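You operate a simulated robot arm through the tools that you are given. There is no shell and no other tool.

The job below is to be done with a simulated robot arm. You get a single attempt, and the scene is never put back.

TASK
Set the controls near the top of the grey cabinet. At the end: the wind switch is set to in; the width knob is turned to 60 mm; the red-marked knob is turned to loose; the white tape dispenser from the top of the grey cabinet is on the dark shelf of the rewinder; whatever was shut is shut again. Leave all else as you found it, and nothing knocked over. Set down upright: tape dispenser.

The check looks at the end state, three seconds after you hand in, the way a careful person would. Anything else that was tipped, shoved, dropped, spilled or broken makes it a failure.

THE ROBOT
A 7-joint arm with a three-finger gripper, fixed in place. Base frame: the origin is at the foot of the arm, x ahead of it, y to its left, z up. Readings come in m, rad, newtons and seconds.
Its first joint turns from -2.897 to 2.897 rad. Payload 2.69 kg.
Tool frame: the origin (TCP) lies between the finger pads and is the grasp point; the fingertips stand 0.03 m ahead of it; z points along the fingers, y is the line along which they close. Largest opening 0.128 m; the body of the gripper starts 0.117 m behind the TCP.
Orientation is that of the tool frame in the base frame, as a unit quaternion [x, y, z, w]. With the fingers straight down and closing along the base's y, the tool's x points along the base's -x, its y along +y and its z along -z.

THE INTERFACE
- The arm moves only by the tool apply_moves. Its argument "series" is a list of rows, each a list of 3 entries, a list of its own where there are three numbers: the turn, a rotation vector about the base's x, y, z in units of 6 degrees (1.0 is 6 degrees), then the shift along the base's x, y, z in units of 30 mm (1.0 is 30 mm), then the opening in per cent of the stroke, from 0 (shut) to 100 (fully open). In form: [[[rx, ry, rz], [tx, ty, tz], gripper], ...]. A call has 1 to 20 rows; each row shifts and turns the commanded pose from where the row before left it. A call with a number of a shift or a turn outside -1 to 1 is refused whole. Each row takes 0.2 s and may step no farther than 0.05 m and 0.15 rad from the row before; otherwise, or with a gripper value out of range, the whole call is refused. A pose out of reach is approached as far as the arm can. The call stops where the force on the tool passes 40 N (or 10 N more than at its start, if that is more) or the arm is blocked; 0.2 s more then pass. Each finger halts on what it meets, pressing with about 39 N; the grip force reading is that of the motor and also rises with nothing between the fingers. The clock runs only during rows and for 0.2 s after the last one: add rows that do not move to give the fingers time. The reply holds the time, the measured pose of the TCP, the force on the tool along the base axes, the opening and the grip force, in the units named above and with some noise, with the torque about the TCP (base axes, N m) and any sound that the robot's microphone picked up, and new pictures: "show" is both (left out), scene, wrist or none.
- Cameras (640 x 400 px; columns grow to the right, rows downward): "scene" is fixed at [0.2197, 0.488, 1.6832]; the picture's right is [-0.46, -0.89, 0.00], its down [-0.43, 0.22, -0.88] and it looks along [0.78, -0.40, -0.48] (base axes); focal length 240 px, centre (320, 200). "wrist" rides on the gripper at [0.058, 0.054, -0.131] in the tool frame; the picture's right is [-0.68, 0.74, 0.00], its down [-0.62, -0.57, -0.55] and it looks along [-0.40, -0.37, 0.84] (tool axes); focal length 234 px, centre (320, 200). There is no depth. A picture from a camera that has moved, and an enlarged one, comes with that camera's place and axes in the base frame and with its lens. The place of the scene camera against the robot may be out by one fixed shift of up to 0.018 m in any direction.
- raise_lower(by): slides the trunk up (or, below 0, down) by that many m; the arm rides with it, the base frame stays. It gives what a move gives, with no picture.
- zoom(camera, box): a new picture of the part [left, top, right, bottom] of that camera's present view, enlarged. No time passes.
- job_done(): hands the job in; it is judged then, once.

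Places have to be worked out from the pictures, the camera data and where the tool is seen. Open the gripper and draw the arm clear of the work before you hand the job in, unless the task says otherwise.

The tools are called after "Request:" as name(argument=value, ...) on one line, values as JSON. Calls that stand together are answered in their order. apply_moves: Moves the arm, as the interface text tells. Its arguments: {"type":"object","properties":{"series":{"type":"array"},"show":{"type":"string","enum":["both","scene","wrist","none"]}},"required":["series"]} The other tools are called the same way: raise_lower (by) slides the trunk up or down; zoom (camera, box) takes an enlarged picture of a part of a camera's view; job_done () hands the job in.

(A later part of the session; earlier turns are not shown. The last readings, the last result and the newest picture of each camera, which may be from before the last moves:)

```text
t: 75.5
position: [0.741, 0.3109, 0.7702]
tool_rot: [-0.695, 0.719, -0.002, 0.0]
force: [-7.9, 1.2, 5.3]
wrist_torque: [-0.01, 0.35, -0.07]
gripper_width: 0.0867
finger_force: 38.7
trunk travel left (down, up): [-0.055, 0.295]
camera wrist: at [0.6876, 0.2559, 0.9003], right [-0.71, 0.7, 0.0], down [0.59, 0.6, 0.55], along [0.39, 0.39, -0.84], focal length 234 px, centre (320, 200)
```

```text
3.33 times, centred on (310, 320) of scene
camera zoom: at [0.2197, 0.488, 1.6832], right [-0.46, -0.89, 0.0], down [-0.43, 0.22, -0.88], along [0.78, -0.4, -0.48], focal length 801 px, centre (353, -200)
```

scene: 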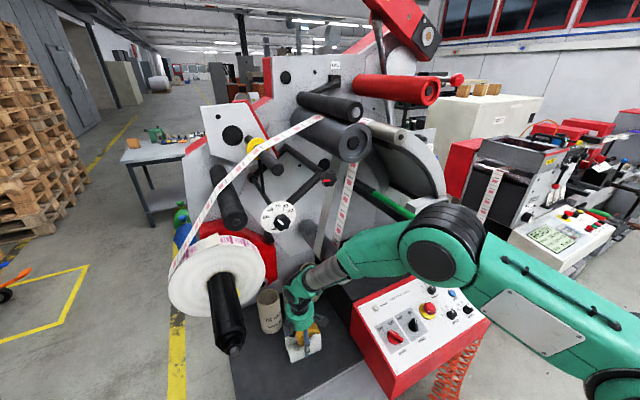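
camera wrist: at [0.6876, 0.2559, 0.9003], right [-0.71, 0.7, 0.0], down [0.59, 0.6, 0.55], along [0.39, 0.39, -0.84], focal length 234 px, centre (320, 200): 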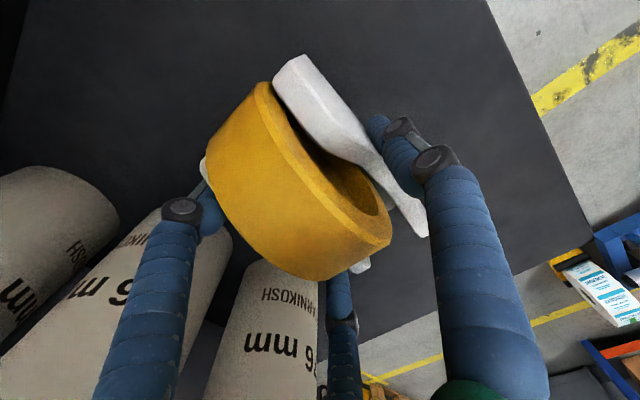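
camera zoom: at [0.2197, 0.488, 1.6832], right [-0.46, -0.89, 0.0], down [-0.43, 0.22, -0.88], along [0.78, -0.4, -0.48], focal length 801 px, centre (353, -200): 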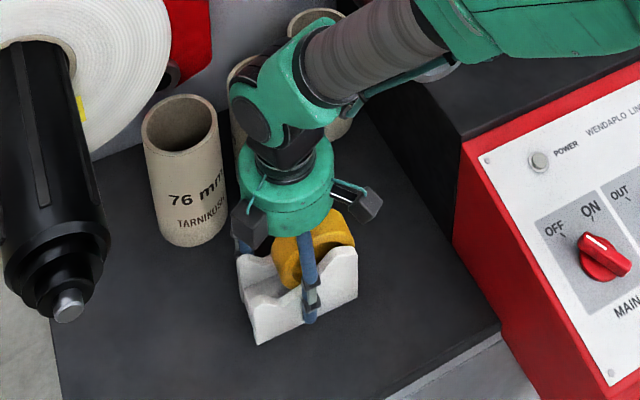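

Held at 0.0867 m opening with 39 N. I lift 3 cm and check the hold.

Request:
apply_moves(series=[[[0, 0, 0], [0, 0, 0.3], 30], [[0, 0, 0], [0, 0, 0.35], 30], [[0, 0, 0], [0, 0, 0.35], 30], [[0, 0, 0], [0, 0, 0], 30]])

Request:
zoom(camera="scene", box=[260, 260, 360, 380])

```text
t: 76.5
position: [0.7428, 0.3112, 0.797]
tool_rot: [-0.694, 0.72, -0.001, 0.0]
force: [-0.5, -0.2, -13.2]
wrist_torque: [0.05, -0.18, 0.0]
gripper_width: 0.0867
finger_force: 39.1
trunk travel left (down, up): [-0.055, 0.295]
camera wrist: at [0.6881, 0.2558, 0.9287], right [-0.71, 0.7, 0.0], down [0.59, 0.6, 0.55], along [0.39, 0.39, -0.84], focal length 234 px, centre (320, 200)
```

scene: 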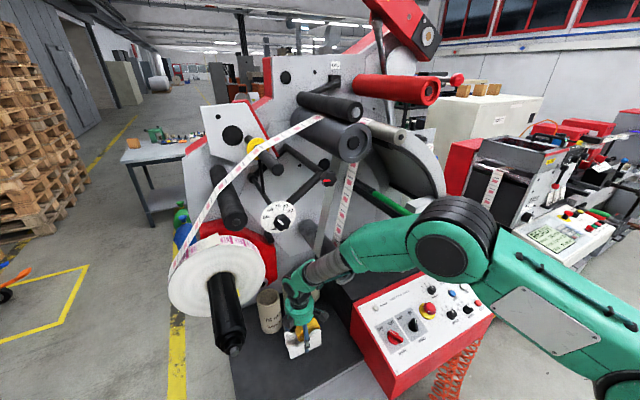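
wrist: 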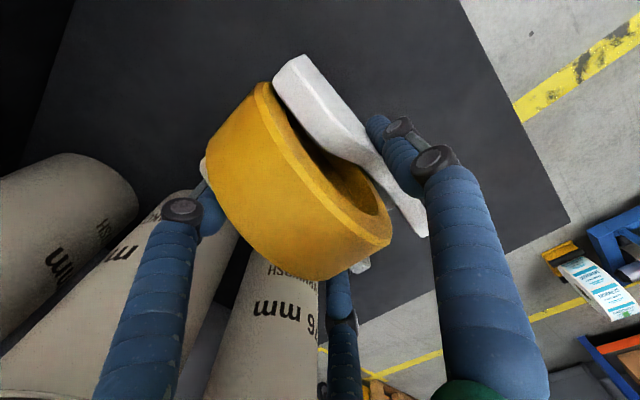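

```text
3.33 times, centred on (310, 320) of scene
camera zoom: at [0.2197, 0.488, 1.6832], right [-0.46, -0.89, 0.0], down [-0.43, 0.22, -0.88], along [0.78, -0.4, -0.48], focal length 801 px, centre (353, -200)
```

zoom: 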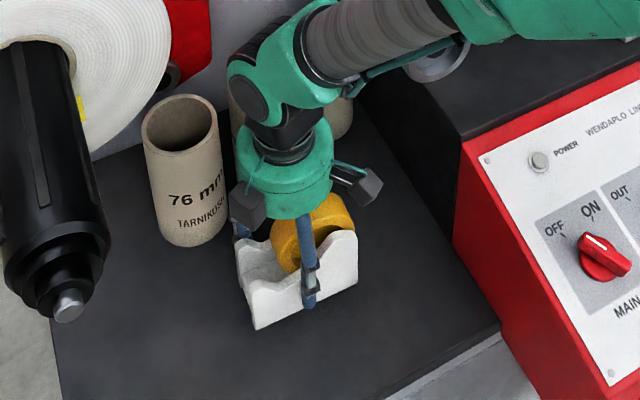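

It's lifted and steady (about 13 N weight). I pull it back 5 cm and rotate it 90° clockwise so it can be re-gripped with the hand leaning toward the robot.

Request:
apply_moves(series=[[[0, 0, -0.978], [-0.12, 0, 0.03], 30], [[0, 0, -0.978], [-0.12, 0, 0.03], 30], [[0, 0, -0.978], [-0.12, 0, 0.03], 30], [[0, 0, -0.978], [-0.12, 0, 0.03], 30], [[0, 0, -0.978], [-0.12, 0, 0.03], 30], [[0, 0, -0.978], [-0.12, 0, 0], 30], [[0, 0, -0.978], [-0.12, 0, 0], 30], [[0, 0, -0.978], [-0.12, 0, 0], 30], [[0, 0, -0.978], [-0.12, 0, 0], 30], [[0, 0, -0.978], [-0.12, 0, 0], 30], [[0, 0, -0.978], [-0.12, 0, 0], 30], [[0, 0, -0.978], [-0.12, 0, 0], 30], [[0, 0, -0.978], [-0.12, 0, 0], 30], [[0, 0, -0.978], [-0.12, 0, 0], 30], [[0, 0, -0.978], [-0.12, 0, 0], 30], [[0, 0, 0], [0, 0, 0], 30]])

Request:
zoom(camera="scene", box=[250, 260, 370, 400])

```text
t: 79.9
position: [0.6883, 0.3104, 0.8012]
tool_rot: [0.002, 1.0, -0.002, -0.001]
force: [0.3, 0.8, -13.4]
wrist_torque: [-0.18, -0.08, 0.01]
gripper_width: 0.0867
finger_force: 39.3
trunk travel left (down, up): [-0.055, 0.295]
camera wrist: at [0.6319, 0.3661, 0.9329], right [0.68, 0.73, 0.0], down [0.62, -0.57, 0.55], along [0.4, -0.37, -0.84], focal length 234 px, centre (320, 200)
```

scene: 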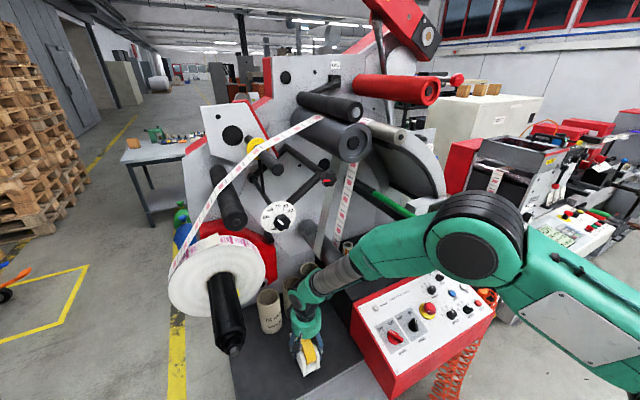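
wrist: 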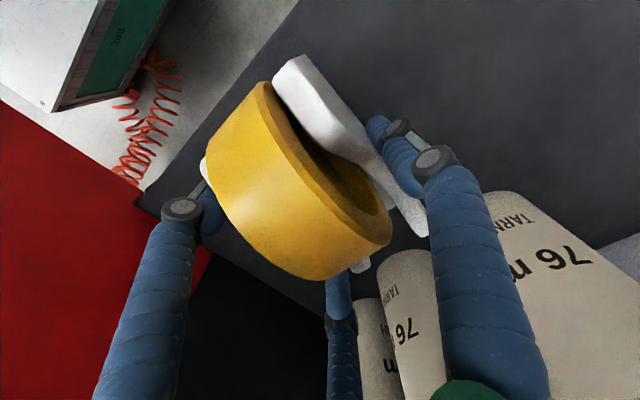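

```text
2.86 times, centred on (310, 330) of scene
camera zoom: at [0.2197, 0.488, 1.6832], right [-0.46, -0.89, 0.0], down [-0.43, 0.22, -0.88], along [0.78, -0.4, -0.48], focal length 687 px, centre (349, -171)
```

zoom: 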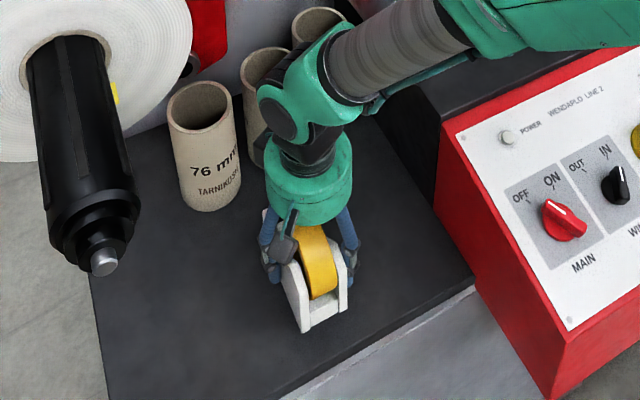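

Turned: its long side now lies along x, held over the deck. I lower it ~3 cm to set it down here for a re-grip.

Request:
apply_moves(series=[[[0, 0, 0], [0, 0, -0.35], 30], [[0, 0, 0], [0, 0, -0.35], 30], [[0, 0, 0], [0, 0, -0.2], 30], [[0, 0, 0], [0, 0, -0.1], 30], [[0, 0, 0], [0, 0, 0], 30]], show="none")

```text
t: 81.1
position: [0.6889, 0.311, 0.7706]
tool_rot: [0.001, 1.0, -0.002, -0.001]
force: [-0.3, -0.6, -13.4]
wrist_torque: [-0.14, -0.07, 0.0]
gripper_width: 0.0867
finger_force: 39.2
trunk travel left (down, up): [-0.055, 0.295]
```

Still carrying the full weight, so I ease down a few millimetres at a time.

Request:
apply_moves(series=[[[0, 0, 0], [0, 0, -0.06], 30], [[0, 0, 0], [0, 0, -0.06], 30], [[0, 0, 0], [0, 0, 0], 30]], show="scene")

Request:
zoom(camera="scene", box=[260, 290, 350, 390])

```text
t: 81.9
position: [0.6888, 0.3112, 0.7693]
tool_rot: [0.0, 1.0, -0.001, 0.0]
force: [-3.1, 0.1, -1.1]
wrist_torque: [0.36, 0.87, 0.19]
gripper_width: 0.0866
finger_force: 38.5
trunk travel left (down, up): [-0.055, 0.295]
```

scene: 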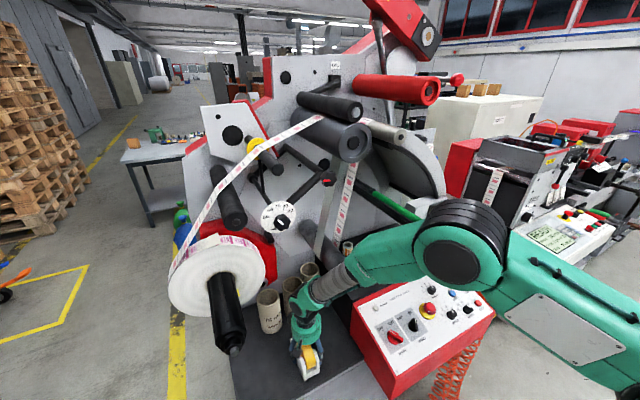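

```text
4.00 times, centred on (305, 340) of scene
camera zoom: at [0.2197, 0.488, 1.6832], right [-0.46, -0.89, 0.0], down [-0.43, 0.22, -0.88], along [0.78, -0.4, -0.48], focal length 961 px, centre (380, -360)
```

zoom: 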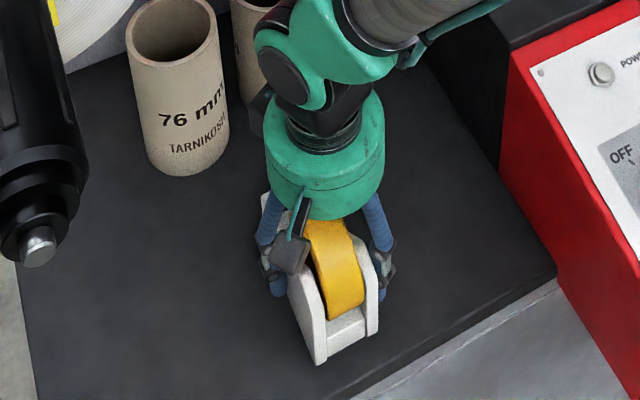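

The deck now carries it. I open and rise straight up clear of the tape.

Request:
apply_moves(series=[[[0, 0, 0], [0, 0, 0], 72], [[0, 0, 0], [0, 0, 0], 85], [[0, 0, 0], [0, 0, 0], 100], [[0, 0, 0], [0, 0, 0], 100], [[0, 0, 0], [0, 0, 0.5], 100], [[0, 0, 0], [0, 0, 0.9], 100], [[0, 0, 0], [0, 0, 0.9], 100], [[0, 0, 0], [0, 0, 0.9], 100], [[0, 0, 0], [0, 0, 0.9], 100]])

Request:
zoom(camera="wrist", box=[180, 20, 440, 240])

Request:
zoom(camera="scene", box=[260, 290, 350, 390])

```text
t: 83.9
position: [0.6896, 0.311, 0.8921]
tool_rot: [0.001, 1.0, -0.001, -0.001]
force: [0.3, -0.3, 0.2]
wrist_torque: [-0.03, 0.0, 0.0]
gripper_width: 0.1282
finger_force: 0.1
trunk travel left (down, up): [-0.055, 0.295]
camera wrist: at [0.6319, 0.3658, 1.0231], right [0.68, 0.74, 0.0], down [0.62, -0.56, 0.55], along [0.4, -0.37, -0.84], focal length 234 px, centre (320, 200)
```

scene: 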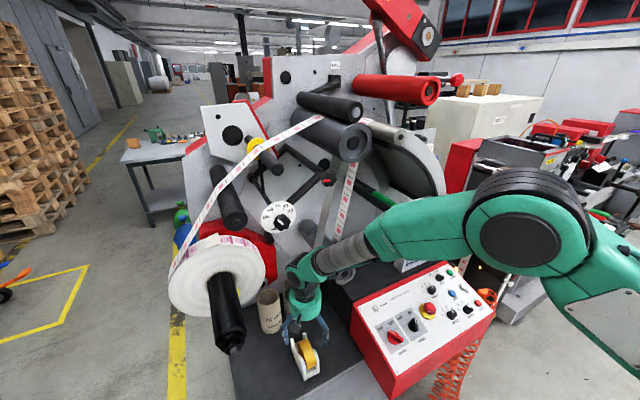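
wrist: 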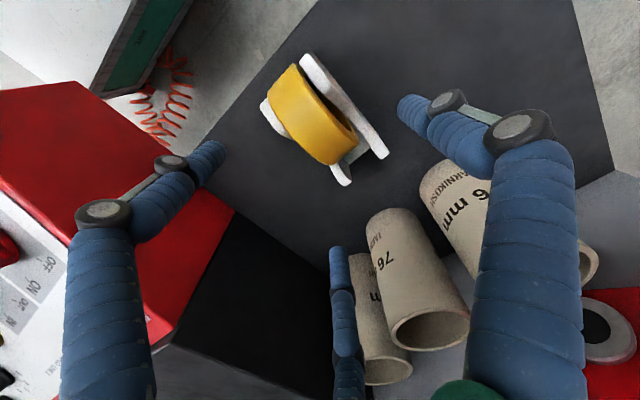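

```text
1.82 times, centred on (310, 130) of wrist
camera zoom: at [0.6319, 0.3658, 1.0231], right [0.68, 0.74, 0.0], down [0.62, -0.56, 0.55], along [0.4, -0.37, -0.84], focal length 426 px, centre (338, 327)
```

zoom: 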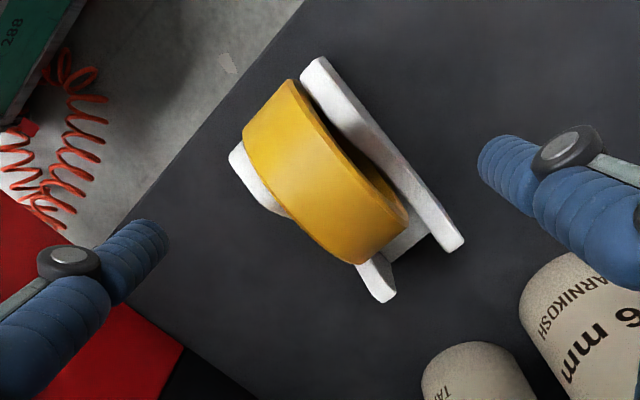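

```text
4.00 times, centred on (305, 340) of scene
camera zoom: at [0.2197, 0.488, 1.6832], right [-0.46, -0.89, 0.0], down [-0.43, 0.22, -0.88], along [0.78, -0.4, -0.48], focal length 961 px, centre (380, -360)
```

zoom: 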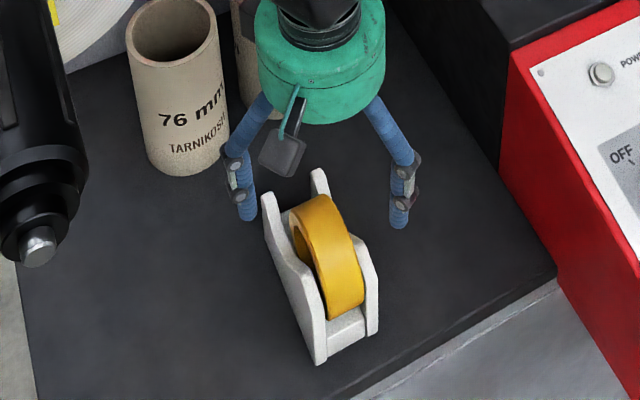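

The dispenser stands at centre ≈(0.687, 0.328), long side along x. I tilt the tool 30° back toward the robot and line up ~11 cm behind the new grasp.

Request:
apply_moves(series=[[[0, -1, 0], [-0.42, 0.02, -0.1], 100], [[0, -1, 0], [-0.42, 0.02, -0.1], 100], [[0, -1, 0], [-0.42, 0.02, -0.1], 100], [[0, -1, 0], [-0.42, 0.02, -0.1], 100], [[0, -1, 0], [-0.42, 0.02, -0.1], 100]])

Request:
zoom(camera="wrist", box=[180, 20, 440, 240])

Request:
zoom(camera="scene", box=[250, 270, 370, 400])

```text
t: 85.1
position: [0.6263, 0.3148, 0.8778]
tool_rot: [0.001, 0.966, 0.0, 0.259]
force: [0.5, 0.8, 0.1]
wrist_torque: [0.01, 0.06, -0.02]
gripper_width: 0.1279
finger_force: 0.1
trunk travel left (down, up): [-0.055, 0.295]
camera wrist: at [0.5112, 0.3693, 0.9622], right [0.59, 0.74, 0.34], down [0.26, -0.57, 0.78], along [0.77, -0.37, -0.52], focal length 234 px, centre (320, 200)
```

scene: 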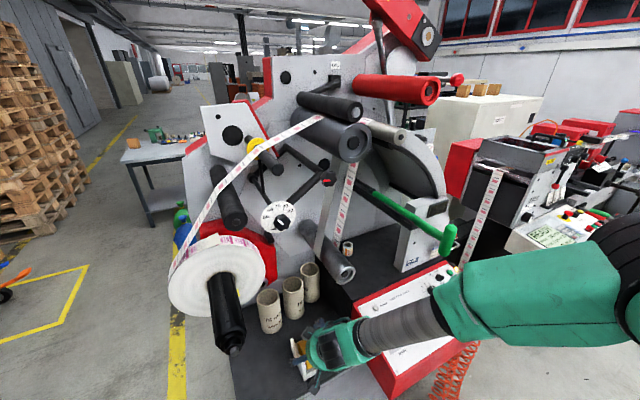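
wrist: 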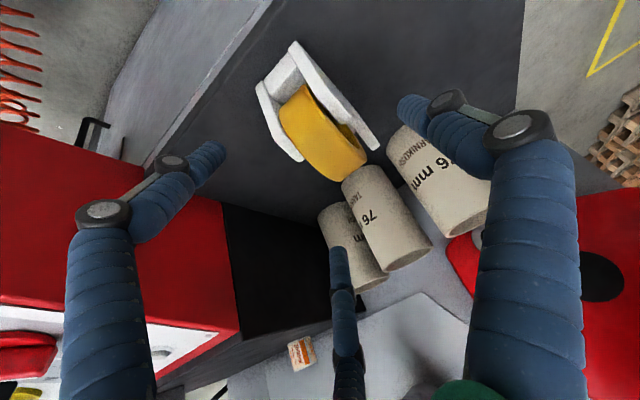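

```text
1.82 times, centred on (310, 130) of wrist
camera zoom: at [0.5112, 0.3693, 0.9622], right [0.59, 0.74, 0.34], down [0.26, -0.57, 0.78], along [0.77, -0.37, -0.52], focal length 426 px, centre (338, 327)
```

zoom: 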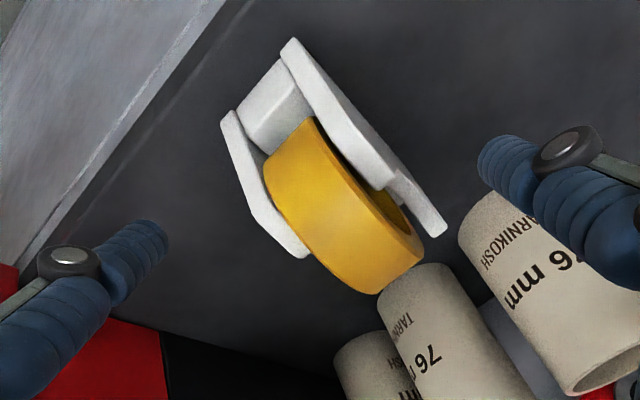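

```text
3.08 times, centred on (310, 335) of scene
camera zoom: at [0.2197, 0.488, 1.6832], right [-0.46, -0.89, 0.0], down [-0.43, 0.22, -0.88], along [0.78, -0.4, -0.48], focal length 740 px, centre (351, -215)
```

zoom: 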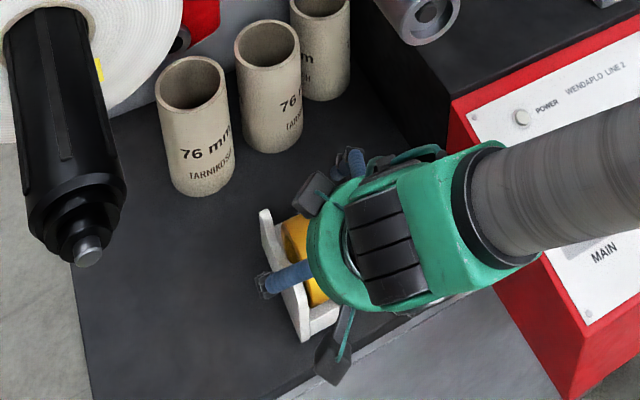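

Aligned behind it with the tool leaning 30°. I advance along the tool axis so the fingers straddle the walls again.

Request:
apply_moves(series=[[[0, 0, 0], [0.467, 0, -0.89], 100], [[0, 0, 0], [0.467, 0, -0.89], 100], [[0, 0, 0], [0.467, 0, -0.89], 100], [[0, 0, 0], [0.467, 0, -0.89], 100]])

Request:
zoom(camera="wrist", box=[180, 20, 440, 280])

Request:
zoom(camera="scene", box=[250, 270, 370, 400])

```text
t: 86.1
position: [0.6825, 0.3137, 0.7703]
tool_rot: [0.002, 0.966, -0.002, 0.258]
force: [0.6, 0.5, 0.7]
wrist_torque: [0.02, 0.01, -0.02]
gripper_width: 0.1281
finger_force: 0.0
trunk travel left (down, up): [-0.055, 0.295]
camera wrist: at [0.5672, 0.3689, 0.8547], right [0.59, 0.74, 0.34], down [0.26, -0.57, 0.78], along [0.77, -0.37, -0.52], focal length 234 px, centre (320, 200)
```

scene: 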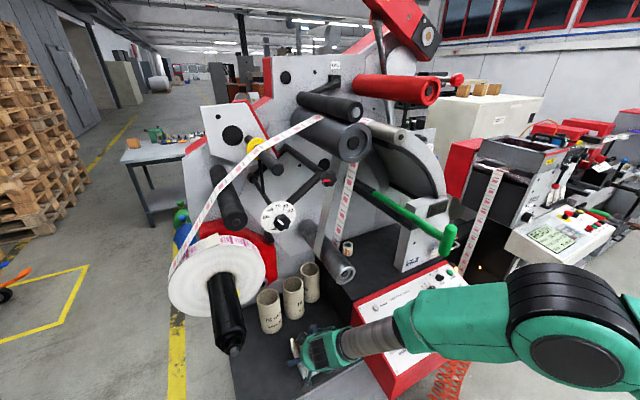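
wrist: 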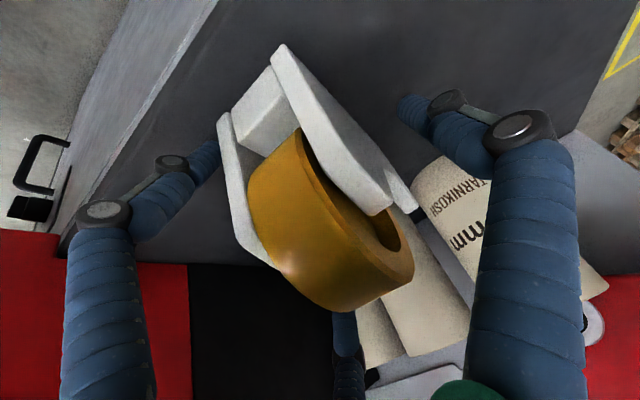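

```text
1.54 times, centred on (310, 150) of wrist
camera zoom: at [0.5672, 0.3689, 0.8547], right [0.59, 0.74, 0.34], down [0.26, -0.57, 0.78], along [0.77, -0.37, -0.52], focal length 360 px, centre (335, 277)
```

zoom: 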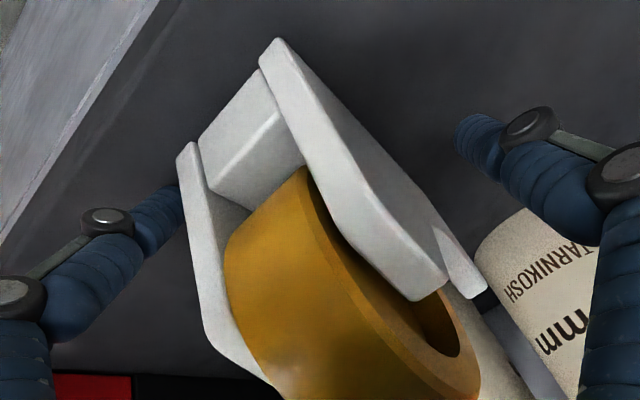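

```text
3.08 times, centred on (310, 335) of scene
camera zoom: at [0.2197, 0.488, 1.6832], right [-0.46, -0.89, 0.0], down [-0.43, 0.22, -0.88], along [0.78, -0.4, -0.48], focal length 740 px, centre (351, -215)
```

zoom: 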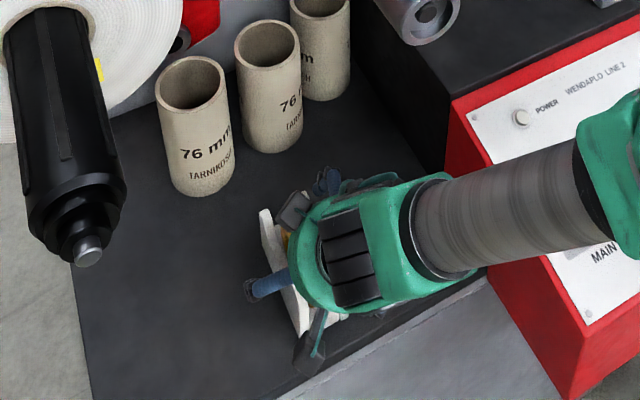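

The walls lie between the fingers. I close to grip.

Request:
apply_moves(series=[[[0, 0, 0], [0, 0, 0], 90], [[0, 0, 0], [0, 0, 0], 80], [[0, 0, 0], [0, 0, 0], 74], [[0, 0, 0], [0, 0, 0], 68], [[0, 0, 0], [0, 0, 0], 62], [[0, 0, 0], [0, 0, 0], 56], [[0, 0, 0], [0, 0, 0], 50], [[0, 0, 0], [0, 0, 0], 44], [[0, 0, 0], [0, 0, 0], 38], [[0, 0, 0], [0, 0, 0], 30], [[0, 0, 0], [0, 0, 0], 30]])

Request:
zoom(camera="wrist", box=[180, 20, 440, 280])

```text
t: 88.5
position: [0.6819, 0.3136, 0.7696]
tool_rot: [0.0, 0.966, 0.0, 0.258]
force: [-1.7, -5.4, 2.5]
wrist_torque: [0.02, 0.06, 0.06]
gripper_width: 0.0864
finger_force: 39.2
trunk travel left (down, up): [-0.055, 0.295]
camera wrist: at [0.5669, 0.3685, 0.8543], right [0.59, 0.74, 0.34], down [0.26, -0.57, 0.78], along [0.77, -0.37, -0.52], focal length 234 px, centre (320, 200)
```

scene: 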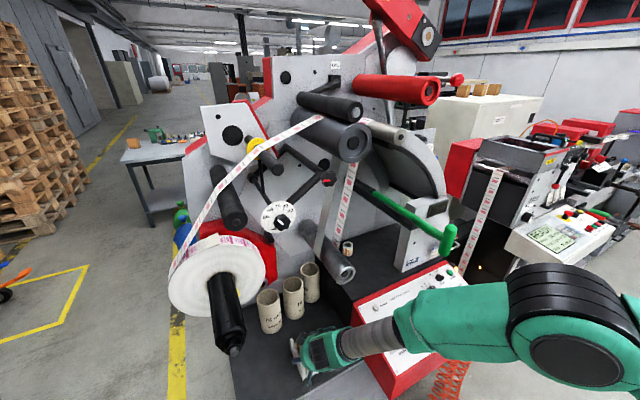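
wrist: 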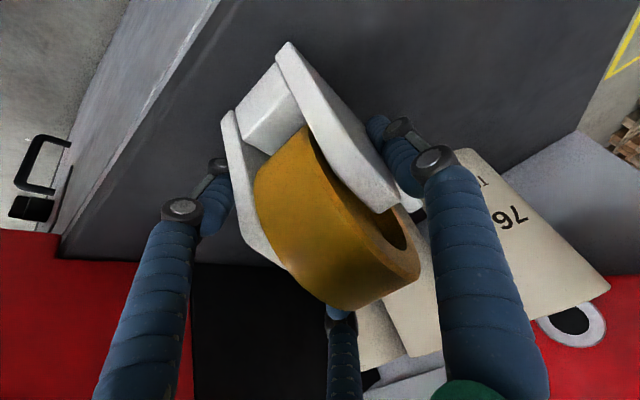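

```text
1.54 times, centred on (310, 150) of wrist
camera zoom: at [0.5669, 0.3685, 0.8543], right [0.59, 0.74, 0.34], down [0.26, -0.57, 0.78], along [0.77, -0.37, -0.52], focal length 360 px, centre (335, 277)
```

zoom: 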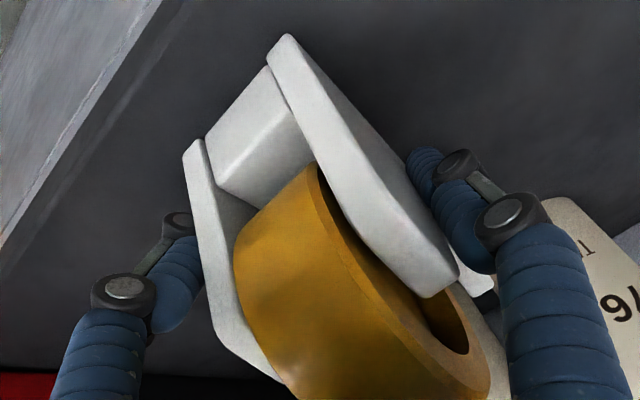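

Same 0.0864 m grip width as before. I lift it ~4 cm and watch for any tilting in the grip.

Request:
apply_moves(series=[[[0, 0, 0], [0, 0, 0.3], 30], [[0, 0, 0], [0, 0, 0.5], 30], [[0, 0, 0], [0, 0, 0.6], 30], [[0, 0, 0], [0, 0, 0], 30]])

Request:
zoom(camera="wrist", box=[180, 20, 440, 280])

Request:
zoom(camera="scene", box=[250, 270, 370, 400])

```text
t: 89.5
position: [0.6814, 0.3131, 0.8098]
tool_rot: [0.001, 0.966, -0.001, 0.258]
force: [0.0, 0.4, -12.8]
wrist_torque: [-0.15, 0.01, 0.0]
gripper_width: 0.0866
finger_force: 39.0
trunk travel left (down, up): [-0.055, 0.295]
camera wrist: at [0.5668, 0.3688, 0.8958], right [0.59, 0.74, 0.34], down [0.26, -0.56, 0.78], along [0.77, -0.37, -0.52], focal length 234 px, centre (320, 200)
```

scene: 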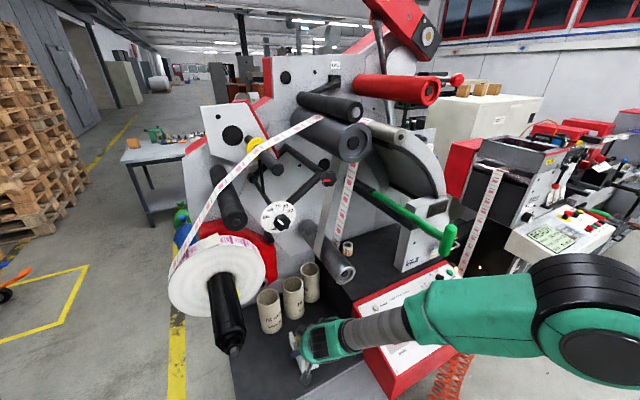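
wrist: 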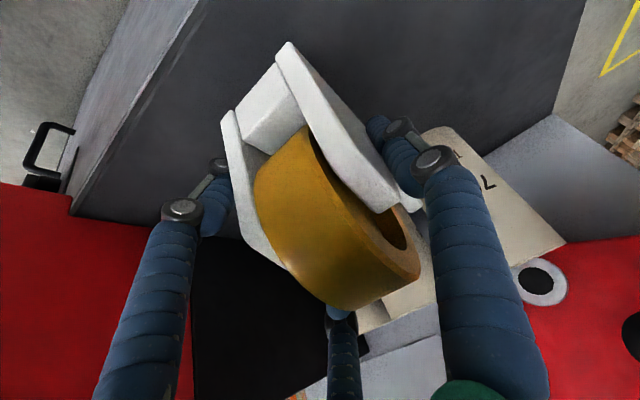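

```text
1.54 times, centred on (310, 150) of wrist
camera zoom: at [0.5668, 0.3688, 0.8958], right [0.59, 0.74, 0.34], down [0.26, -0.56, 0.78], along [0.77, -0.37, -0.52], focal length 360 px, centre (335, 277)
```

zoom: 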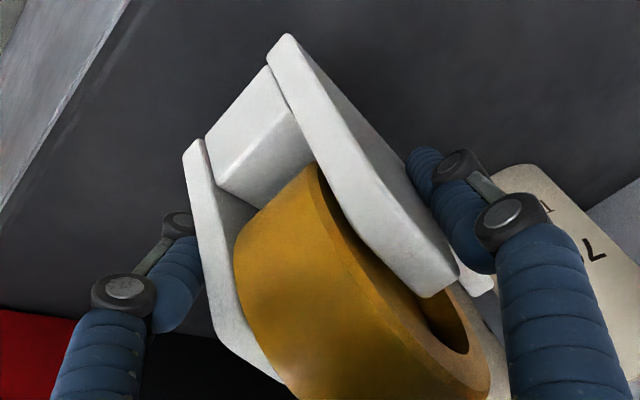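

```text
3.08 times, centred on (310, 335) of scene
camera zoom: at [0.2197, 0.488, 1.6832], right [-0.46, -0.89, 0.0], down [-0.43, 0.22, -0.88], along [0.78, -0.4, -0.48], focal length 740 px, centre (351, -215)
```

zoom: 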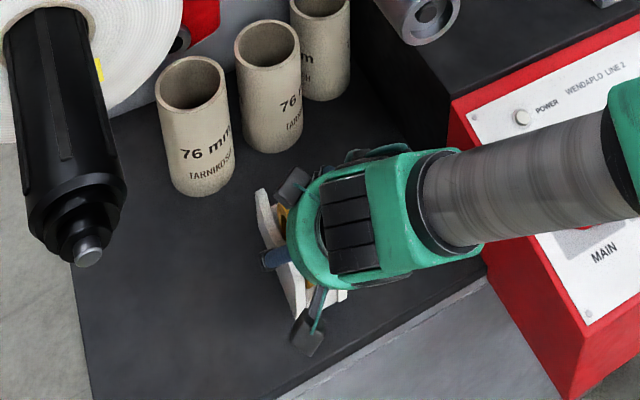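

It's held rigidly, bottom 65 mm below the TCP. I pull back 6 cm, then raise the trunk so the elbow stays above the lever during the carry.

Request:
apply_moves(series=[[[0, 0, 0], [-0.5, 0, 0.3], 30], [[0, 0, 0], [-0.8, 0, 0.3], 30], [[0, 0, 0], [-0.7, 0, 0], 30]], show="none")

Request:
raise_lower(by=0.12)

Request:
apply_moves(series=[[[0, 0, 0], [0, 0, 0.5], 30], [[0, 0, 0], [0, 0, 0.8], 30], [[0, 0, 0], [0, 0, 0.8], 30], [[0, 0, 0], [0, 0, 0.3], 30]])

```text
t: 90.3
position: [0.6217, 0.3148, 0.8305]
tool_rot: [0.001, 0.966, -0.001, 0.258]
force: [1.5, 0.4, -13.7]
wrist_torque: [-0.18, 0.04, 0.0]
gripper_width: 0.0865
finger_force: 39.4
trunk travel left (down, up): [-0.055, 0.295]
```

```text
t: 91.8
position: [0.6214, 0.3148, 0.9485]
tool_rot: [0.001, 0.966, -0.002, 0.257]
force: [0.4, -0.7, -13.7]
wrist_torque: [-0.18, 0.02, -0.02]
gripper_width: 0.0868
finger_force: 39.1
trunk travel left (down, up): [-0.175, 0.175]
```

```text
t: 92.8
position: [0.6222, 0.3153, 1.0221]
tool_rot: [0.001, 0.966, -0.001, 0.258]
force: [-0.4, 0.6, -14.4]
wrist_torque: [-0.19, 0.0, 0.02]
gripper_width: 0.0864
finger_force: 39.2
trunk travel left (down, up): [-0.175, 0.175]
camera wrist: at [0.5076, 0.3693, 1.107], right [0.59, 0.74, 0.34], down [0.26, -0.56, 0.78], along [0.77, -0.37, -0.52], focal length 234 px, centre (320, 200)
```

scene: 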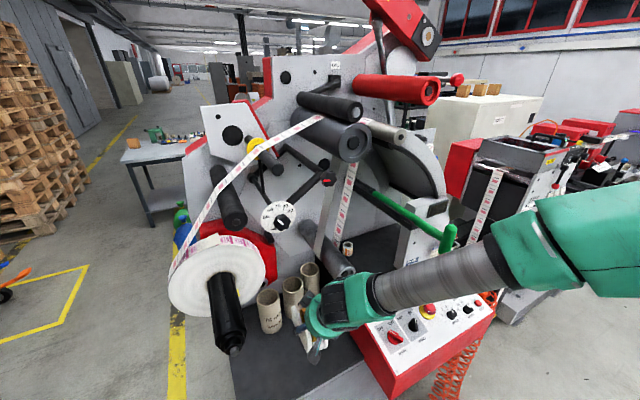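
wrist: 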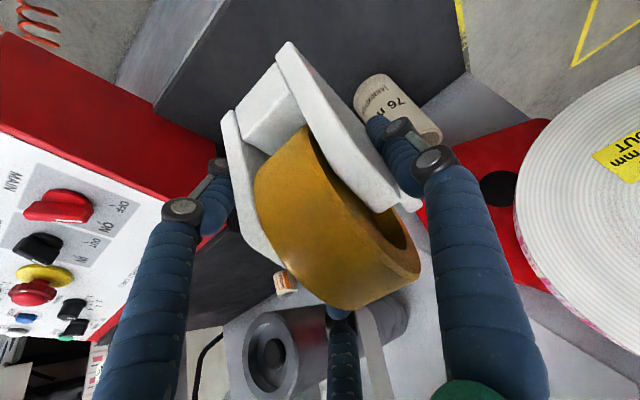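

Carrying at TCP z 1.02 (bottom ≈0.957, above the panel). I now yaw −45° in place so the hand will come in from the left of the lever.

Request:
apply_moves(series=[[[0, 0, -0.94], [-0.1, 0, 0.03], 30], [[0, 0, -0.94], [-0.1, 0, 0.03], 30], [[0, 0, -0.94], [-0.1, 0, 0.03], 30], [[0, 0, -0.94], [-0.1, 0, 0], 30], [[0, 0, -0.94], [-0.1, 0, 0], 30], [[0, 0, -0.94], [-0.1, 0, 0], 30], [[0, 0, -0.94], [-0.1, 0, 0], 30], [[0, 0, -0.94], [0, 0, 0], 30], [[0, 0, 0], [0, 0, 0], 30]])

```text
t: 94.8
position: [0.6019, 0.3145, 1.0234]
tool_rot: [0.372, 0.892, -0.101, 0.237]
force: [0.1, 0.2, -13.8]
wrist_torque: [-0.12, 0.14, 0.01]
gripper_width: 0.0867
finger_force: 38.8
trunk travel left (down, up): [-0.175, 0.175]
camera wrist: at [0.559, 0.4355, 1.1087], right [0.94, 0.1, 0.34], down [-0.22, -0.58, 0.78], along [0.27, -0.81, -0.52], focal length 234 px, centre (320, 200)
```

scene: 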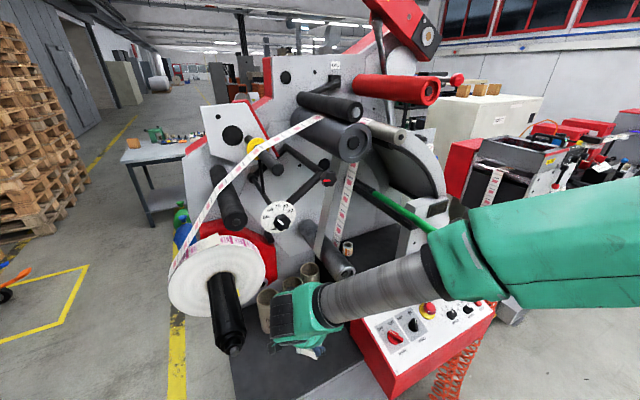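
wrist: 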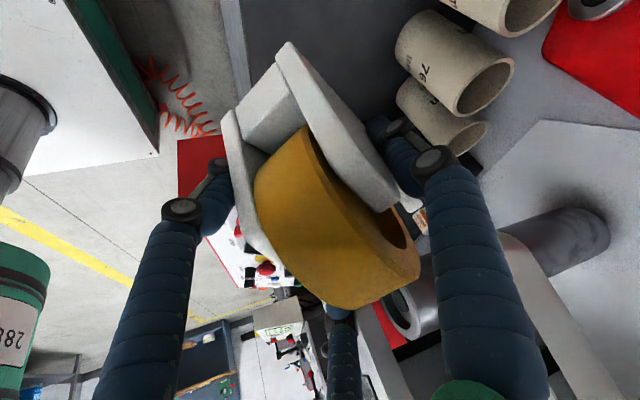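

Request:
zoom(camera="scene", box=[360, 160, 540, 320])

Request:
zoom(camera="wrist", box=[0, 50, 140, 400])

```text
2.50 times, centred on (450, 240) of scene
camera zoom: at [0.2197, 0.488, 1.6832], right [-0.46, -0.89, 0.0], down [-0.43, 0.22, -0.88], along [0.78, -0.4, -0.48], focal length 601 px, centre (-5, 100)
```

zoom: 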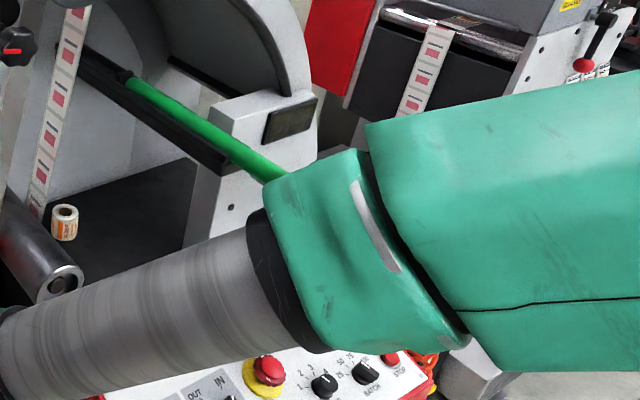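

```text
1.14 times, centred on (70, 225) of wrist
camera zoom: at [0.559, 0.4355, 1.1087], right [0.94, 0.1, 0.34], down [-0.22, -0.58, 0.78], along [0.27, -0.81, -0.52], focal length 268 px, centre (606, 171)
```

zoom: 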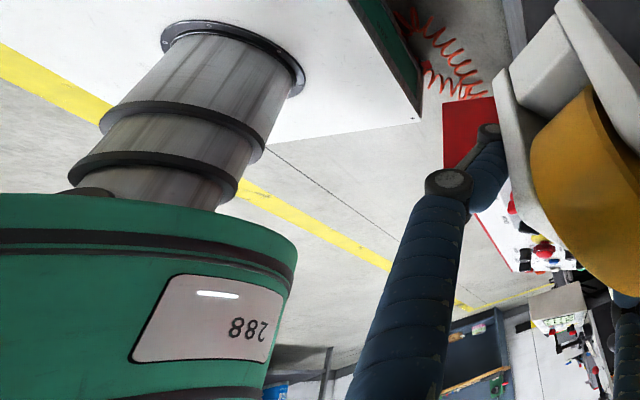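

The forearm's apparent size shows the elbow is high and near the camera, well in front of the lever. I carry the dispenser right along x≈0.60 in two stages, checking midway.

Request:
apply_moves(series=[[[0, 0, 0], [0, -0.6, 0.1], 30], [[0, 0, 0], [0, -0.9, 0], 30], [[0, 0, 0], [0, -0.9, 0], 30], [[0, 0, 0], [0, -0.9, 0], 30], [[0, 0, 0], [0, -0.9, 0], 30], [[0, 0, 0], [0, -0.8, 0], 30], [[0, 0, 0], [0, 0, 0], 30]])

Request:
zoom(camera="scene", box=[300, 200, 500, 360])

```text
t: 96.4
position: [0.6018, 0.1632, 1.0279]
tool_rot: [0.372, 0.892, -0.1, 0.237]
force: [0.3, -0.6, -13.2]
wrist_torque: [-0.08, 0.15, 0.0]
gripper_width: 0.0865
finger_force: 38.8
trunk travel left (down, up): [-0.175, 0.175]
camera wrist: at [0.5596, 0.2843, 1.112], right [0.94, 0.1, 0.34], down [-0.22, -0.58, 0.78], along [0.28, -0.81, -0.52], focal length 234 px, centre (320, 200)
```

scene: 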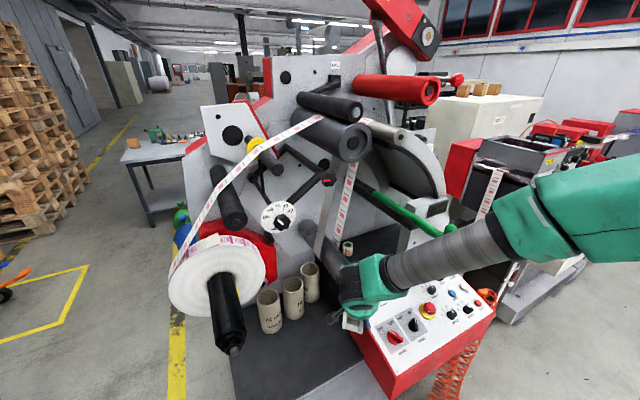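
wrist: 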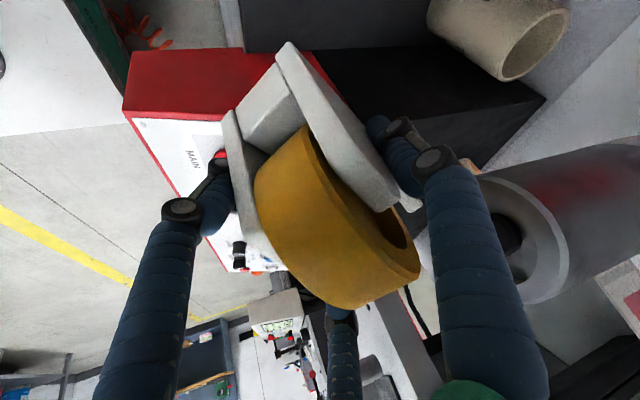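

```text
2.50 times, centred on (400, 280) of scene
camera zoom: at [0.2197, 0.488, 1.6832], right [-0.46, -0.89, 0.0], down [-0.43, 0.22, -0.88], along [0.78, -0.4, -0.48], focal length 601 px, centre (120, 0)
```

zoom: 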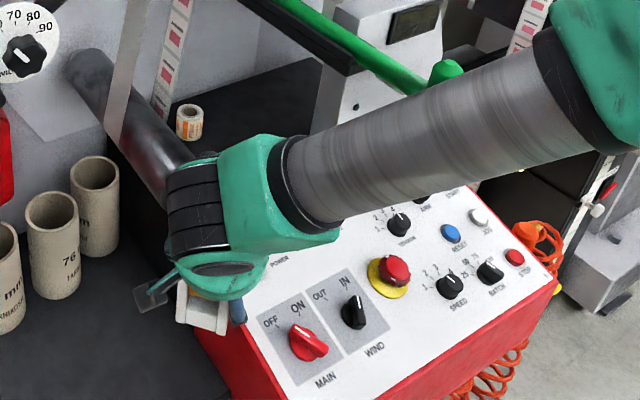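

Clear so far. I continue right to y≈0.02.

Request:
apply_moves(series=[[[0, 0, 0], [0, -0.8, 0], 30], [[0, 0, 0], [0, -0.9, 0], 30], [[0, 0, 0], [0, -0.9, 0], 30], [[0, 0, 0], [0, -0.9, 0], 30], [[0, 0, 0], [0, -0.9, 0], 30], [[0, 0, 0], [0, -0.4, 0], 30], [[0, 0, 0], [0, 0, 0], 30]])

Request:
zoom(camera="scene", box=[320, 180, 520, 340])

```text
t: 98.0
position: [0.601, 0.0195, 1.0276]
tool_rot: [0.371, 0.892, -0.099, 0.238]
force: [0.9, -0.2, -14.1]
wrist_torque: [-0.11, 0.17, -0.02]
gripper_width: 0.0867
finger_force: 39.2
trunk travel left (down, up): [-0.175, 0.175]
camera wrist: at [0.5591, 0.1402, 1.1122], right [0.94, 0.1, 0.34], down [-0.22, -0.58, 0.78], along [0.28, -0.81, -0.52], focal length 234 px, centre (320, 200)
```

scene: 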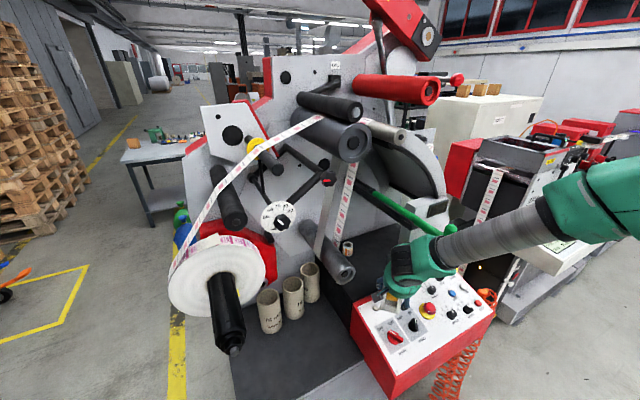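
wrist: 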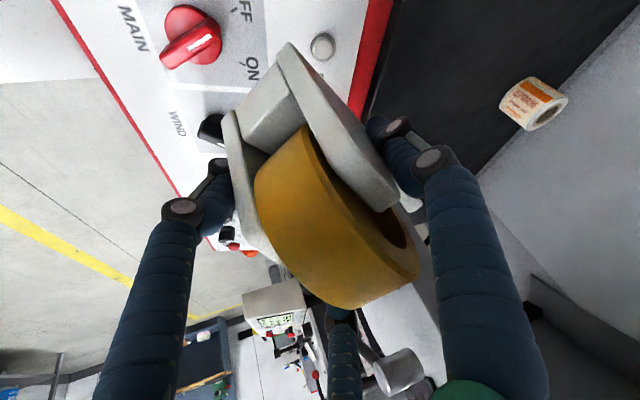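

```text
2.50 times, centred on (420, 260) of scene
camera zoom: at [0.2197, 0.488, 1.6832], right [-0.46, -0.89, 0.0], down [-0.43, 0.22, -0.88], along [0.78, -0.4, -0.48], focal length 601 px, centre (70, 50)
```

zoom: 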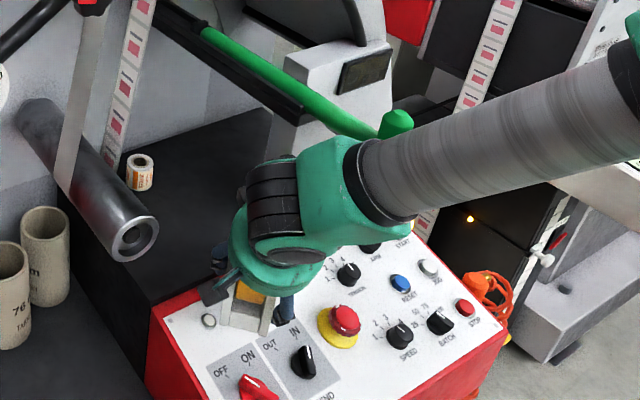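

At this posture the forearm would come close to the lever when I reach forward, so I back up to y≈0.16, raise the trunk, and lower the hand again — that lifts the elbow well above the lever.

Request:
apply_moves(series=[[[0, 0, 0], [0, 0.8, 0], 30], [[0, 0, 0], [0, 0.9, 0], 30], [[0, 0, 0], [0, 0.9, 0], 30], [[0, 0, 0], [0, 0.9, 0], 30], [[0, 0, 0], [0, 0.9, 0], 30], [[0, 0, 0], [0, 0.6, 0], 30]], show="none")

Request:
raise_lower(by=0.16)

Request:
apply_moves(series=[[[0, 0, 0], [0, 0, -0.6], 30], [[0, 0, 0], [0, 0, -0.9], 30], [[0, 0, 0], [0, 0, -0.9], 30], [[0, 0, 0], [0, 0, -0.9], 30], [[0, 0, 0], [0, 0, -0.9], 30], [[0, 0, 0], [0, 0, -0.9], 30], [[0, 0, 0], [0, 0, -0.2], 30]])

```text
t: 99.4
position: [0.6011, 0.1704, 1.0264]
tool_rot: [0.372, 0.892, -0.101, 0.238]
force: [-0.2, 0.6, -13.0]
wrist_torque: [-0.14, 0.11, 0.02]
gripper_width: 0.0866
finger_force: 39.1
trunk travel left (down, up): [-0.175, 0.175]
```

```text
t: 101.2
position: [0.6005, 0.1704, 1.1862]
tool_rot: [0.372, 0.892, -0.1, 0.238]
force: [0.3, -0.2, -13.9]
wrist_torque: [-0.1, 0.18, 0.0]
gripper_width: 0.0866
finger_force: 39.4
trunk travel left (down, up): [-0.335, 0.015]
```

```text
t: 102.8
position: [0.6007, 0.17, 1.0287]
tool_rot: [0.372, 0.892, -0.1, 0.238]
force: [0.6, 0.6, -14.2]
wrist_torque: [-0.12, 0.15, 0.0]
gripper_width: 0.0867
finger_force: 39.0
trunk travel left (down, up): [-0.335, 0.015]
camera wrist: at [0.5593, 0.2911, 1.1131], right [0.94, 0.1, 0.34], down [-0.22, -0.58, 0.78], along [0.28, -0.81, -0.52], focal length 234 px, centre (320, 200)
```

scene: 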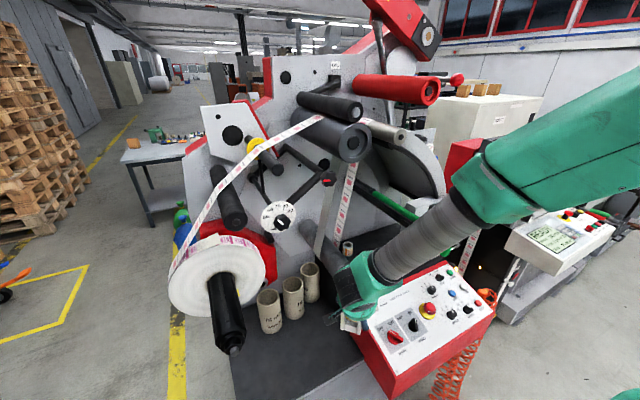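
wrist: 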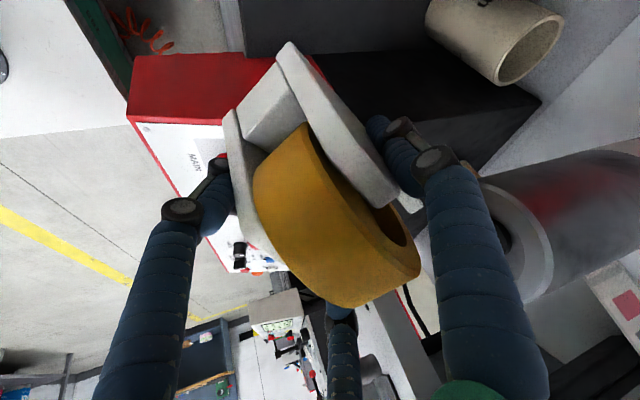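

The elbow is now clearly higher. I move right again to y≈0.015 and check the clearance to the lever.

Request:
apply_moves(series=[[[0, 0, 0], [0, -0.8, 0], 30], [[0, 0, 0], [0, -0.9, 0], 30], [[0, 0, 0], [0, -0.9, 0], 30], [[0, 0, 0], [0, -0.9, 0], 30], [[0, 0, 0], [0, -0.9, 0], 30], [[0, 0, 0], [0, -0.75, 0], 30], [[0, 0, 0], [0, 0, 0], 30]])

Request:
zoom(camera="scene", box=[340, 140, 540, 320])

```text
t: 104.5
position: [0.6007, 0.0148, 1.0268]
tool_rot: [0.371, 0.892, -0.1, 0.238]
force: [0.7, 0.2, -14.2]
wrist_torque: [-0.1, 0.13, -0.03]
gripper_width: 0.0864
finger_force: 38.9
trunk travel left (down, up): [-0.335, 0.015]
camera wrist: at [0.5578, 0.136, 1.1125], right [0.94, 0.1, 0.34], down [-0.22, -0.58, 0.78], along [0.28, -0.81, -0.52], focal length 234 px, centre (320, 200)
```

scene: 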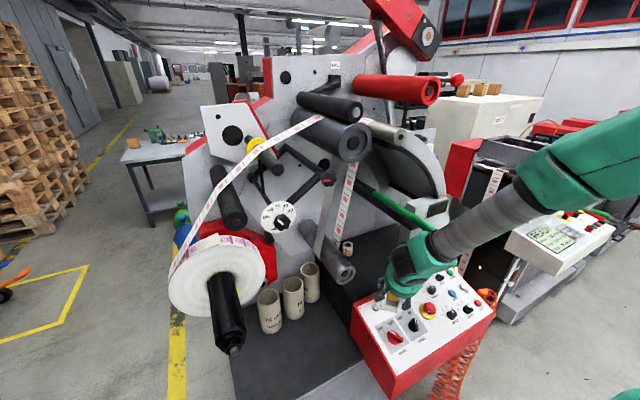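
wrist: 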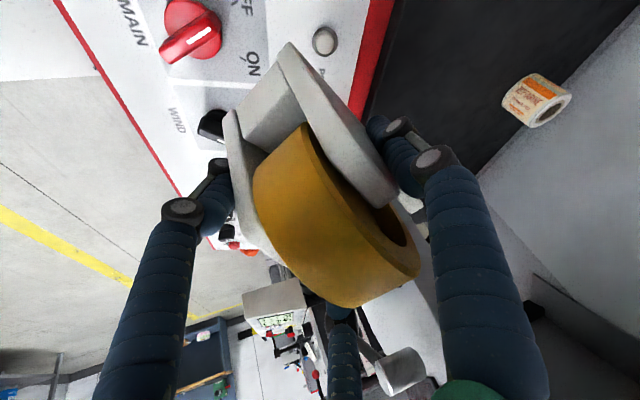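

```text
2.22 times, centred on (440, 230) of scene
camera zoom: at [0.2197, 0.488, 1.6832], right [-0.46, -0.89, 0.0], down [-0.43, 0.22, -0.88], along [0.78, -0.4, -0.48], focal length 534 px, centre (53, 133)
```

zoom: 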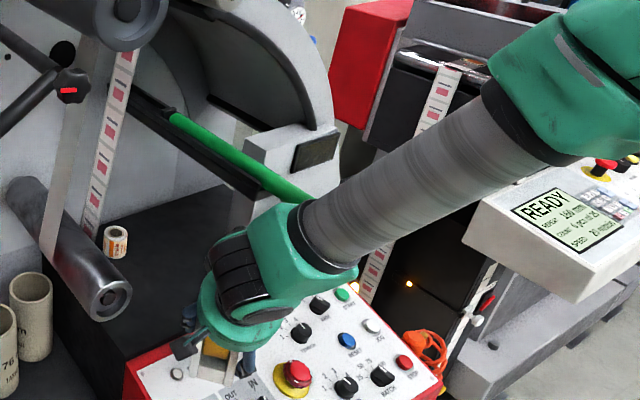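

The forearm now rises steeply away from the lever. I move forward over the shelf to about (0.785, −0.005), staying ~4 cm above it.

Request:
apply_moves(series=[[[0, 0, 0], [0.7, -0.095, 0], 30], [[0, 0, 0], [0.9, -0.095, 0], 30], [[0, 0, 0], [0.9, -0.095, 0], 30], [[0, 0, 0], [0.9, -0.095, 0], 30], [[0, 0, 0], [0, 0, 0], 30]])

Request:
zoom(camera="scene", box=[320, 120, 540, 320])

```text
t: 105.7
position: [0.7026, 0.0032, 1.0285]
tool_rot: [0.372, 0.892, -0.1, 0.237]
force: [0.3, -0.4, -15.5]
wrist_torque: [-0.12, 0.16, -0.02]
gripper_width: 0.0867
finger_force: 39.4
trunk travel left (down, up): [-0.335, 0.015]
camera wrist: at [0.6618, 0.1246, 1.1125], right [0.94, 0.1, 0.33], down [-0.22, -0.58, 0.78], along [0.27, -0.81, -0.52], focal length 234 px, centre (320, 200)
```

scene: 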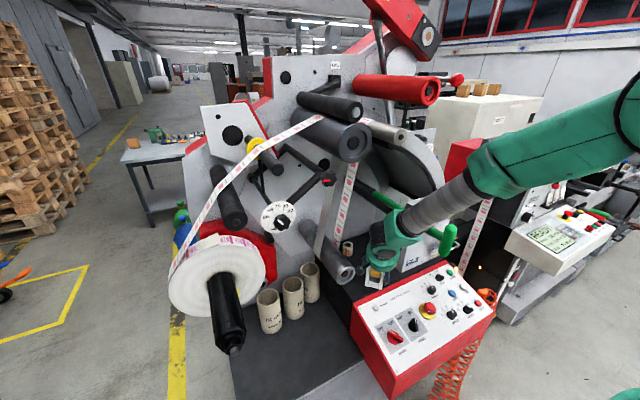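
wrist: 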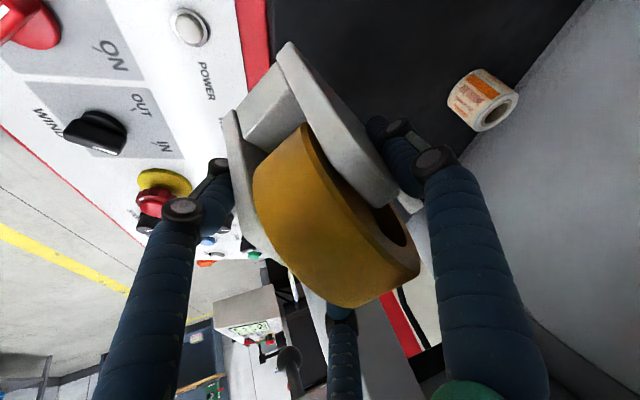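

```text
2.00 times, centred on (430, 220) of scene
camera zoom: at [0.2197, 0.488, 1.6832], right [-0.46, -0.89, 0.0], down [-0.43, 0.22, -0.88], along [0.78, -0.4, -0.48], focal length 481 px, centre (100, 160)
```

zoom: 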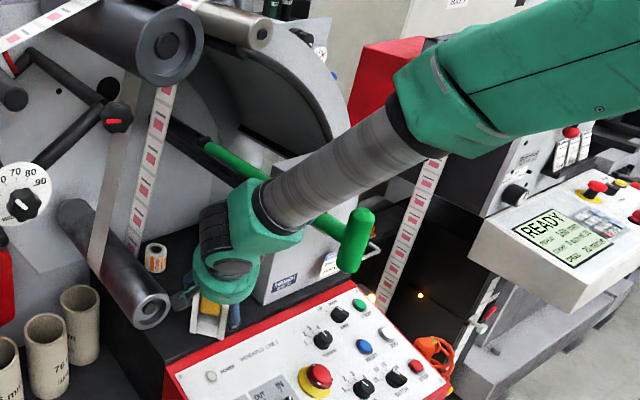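

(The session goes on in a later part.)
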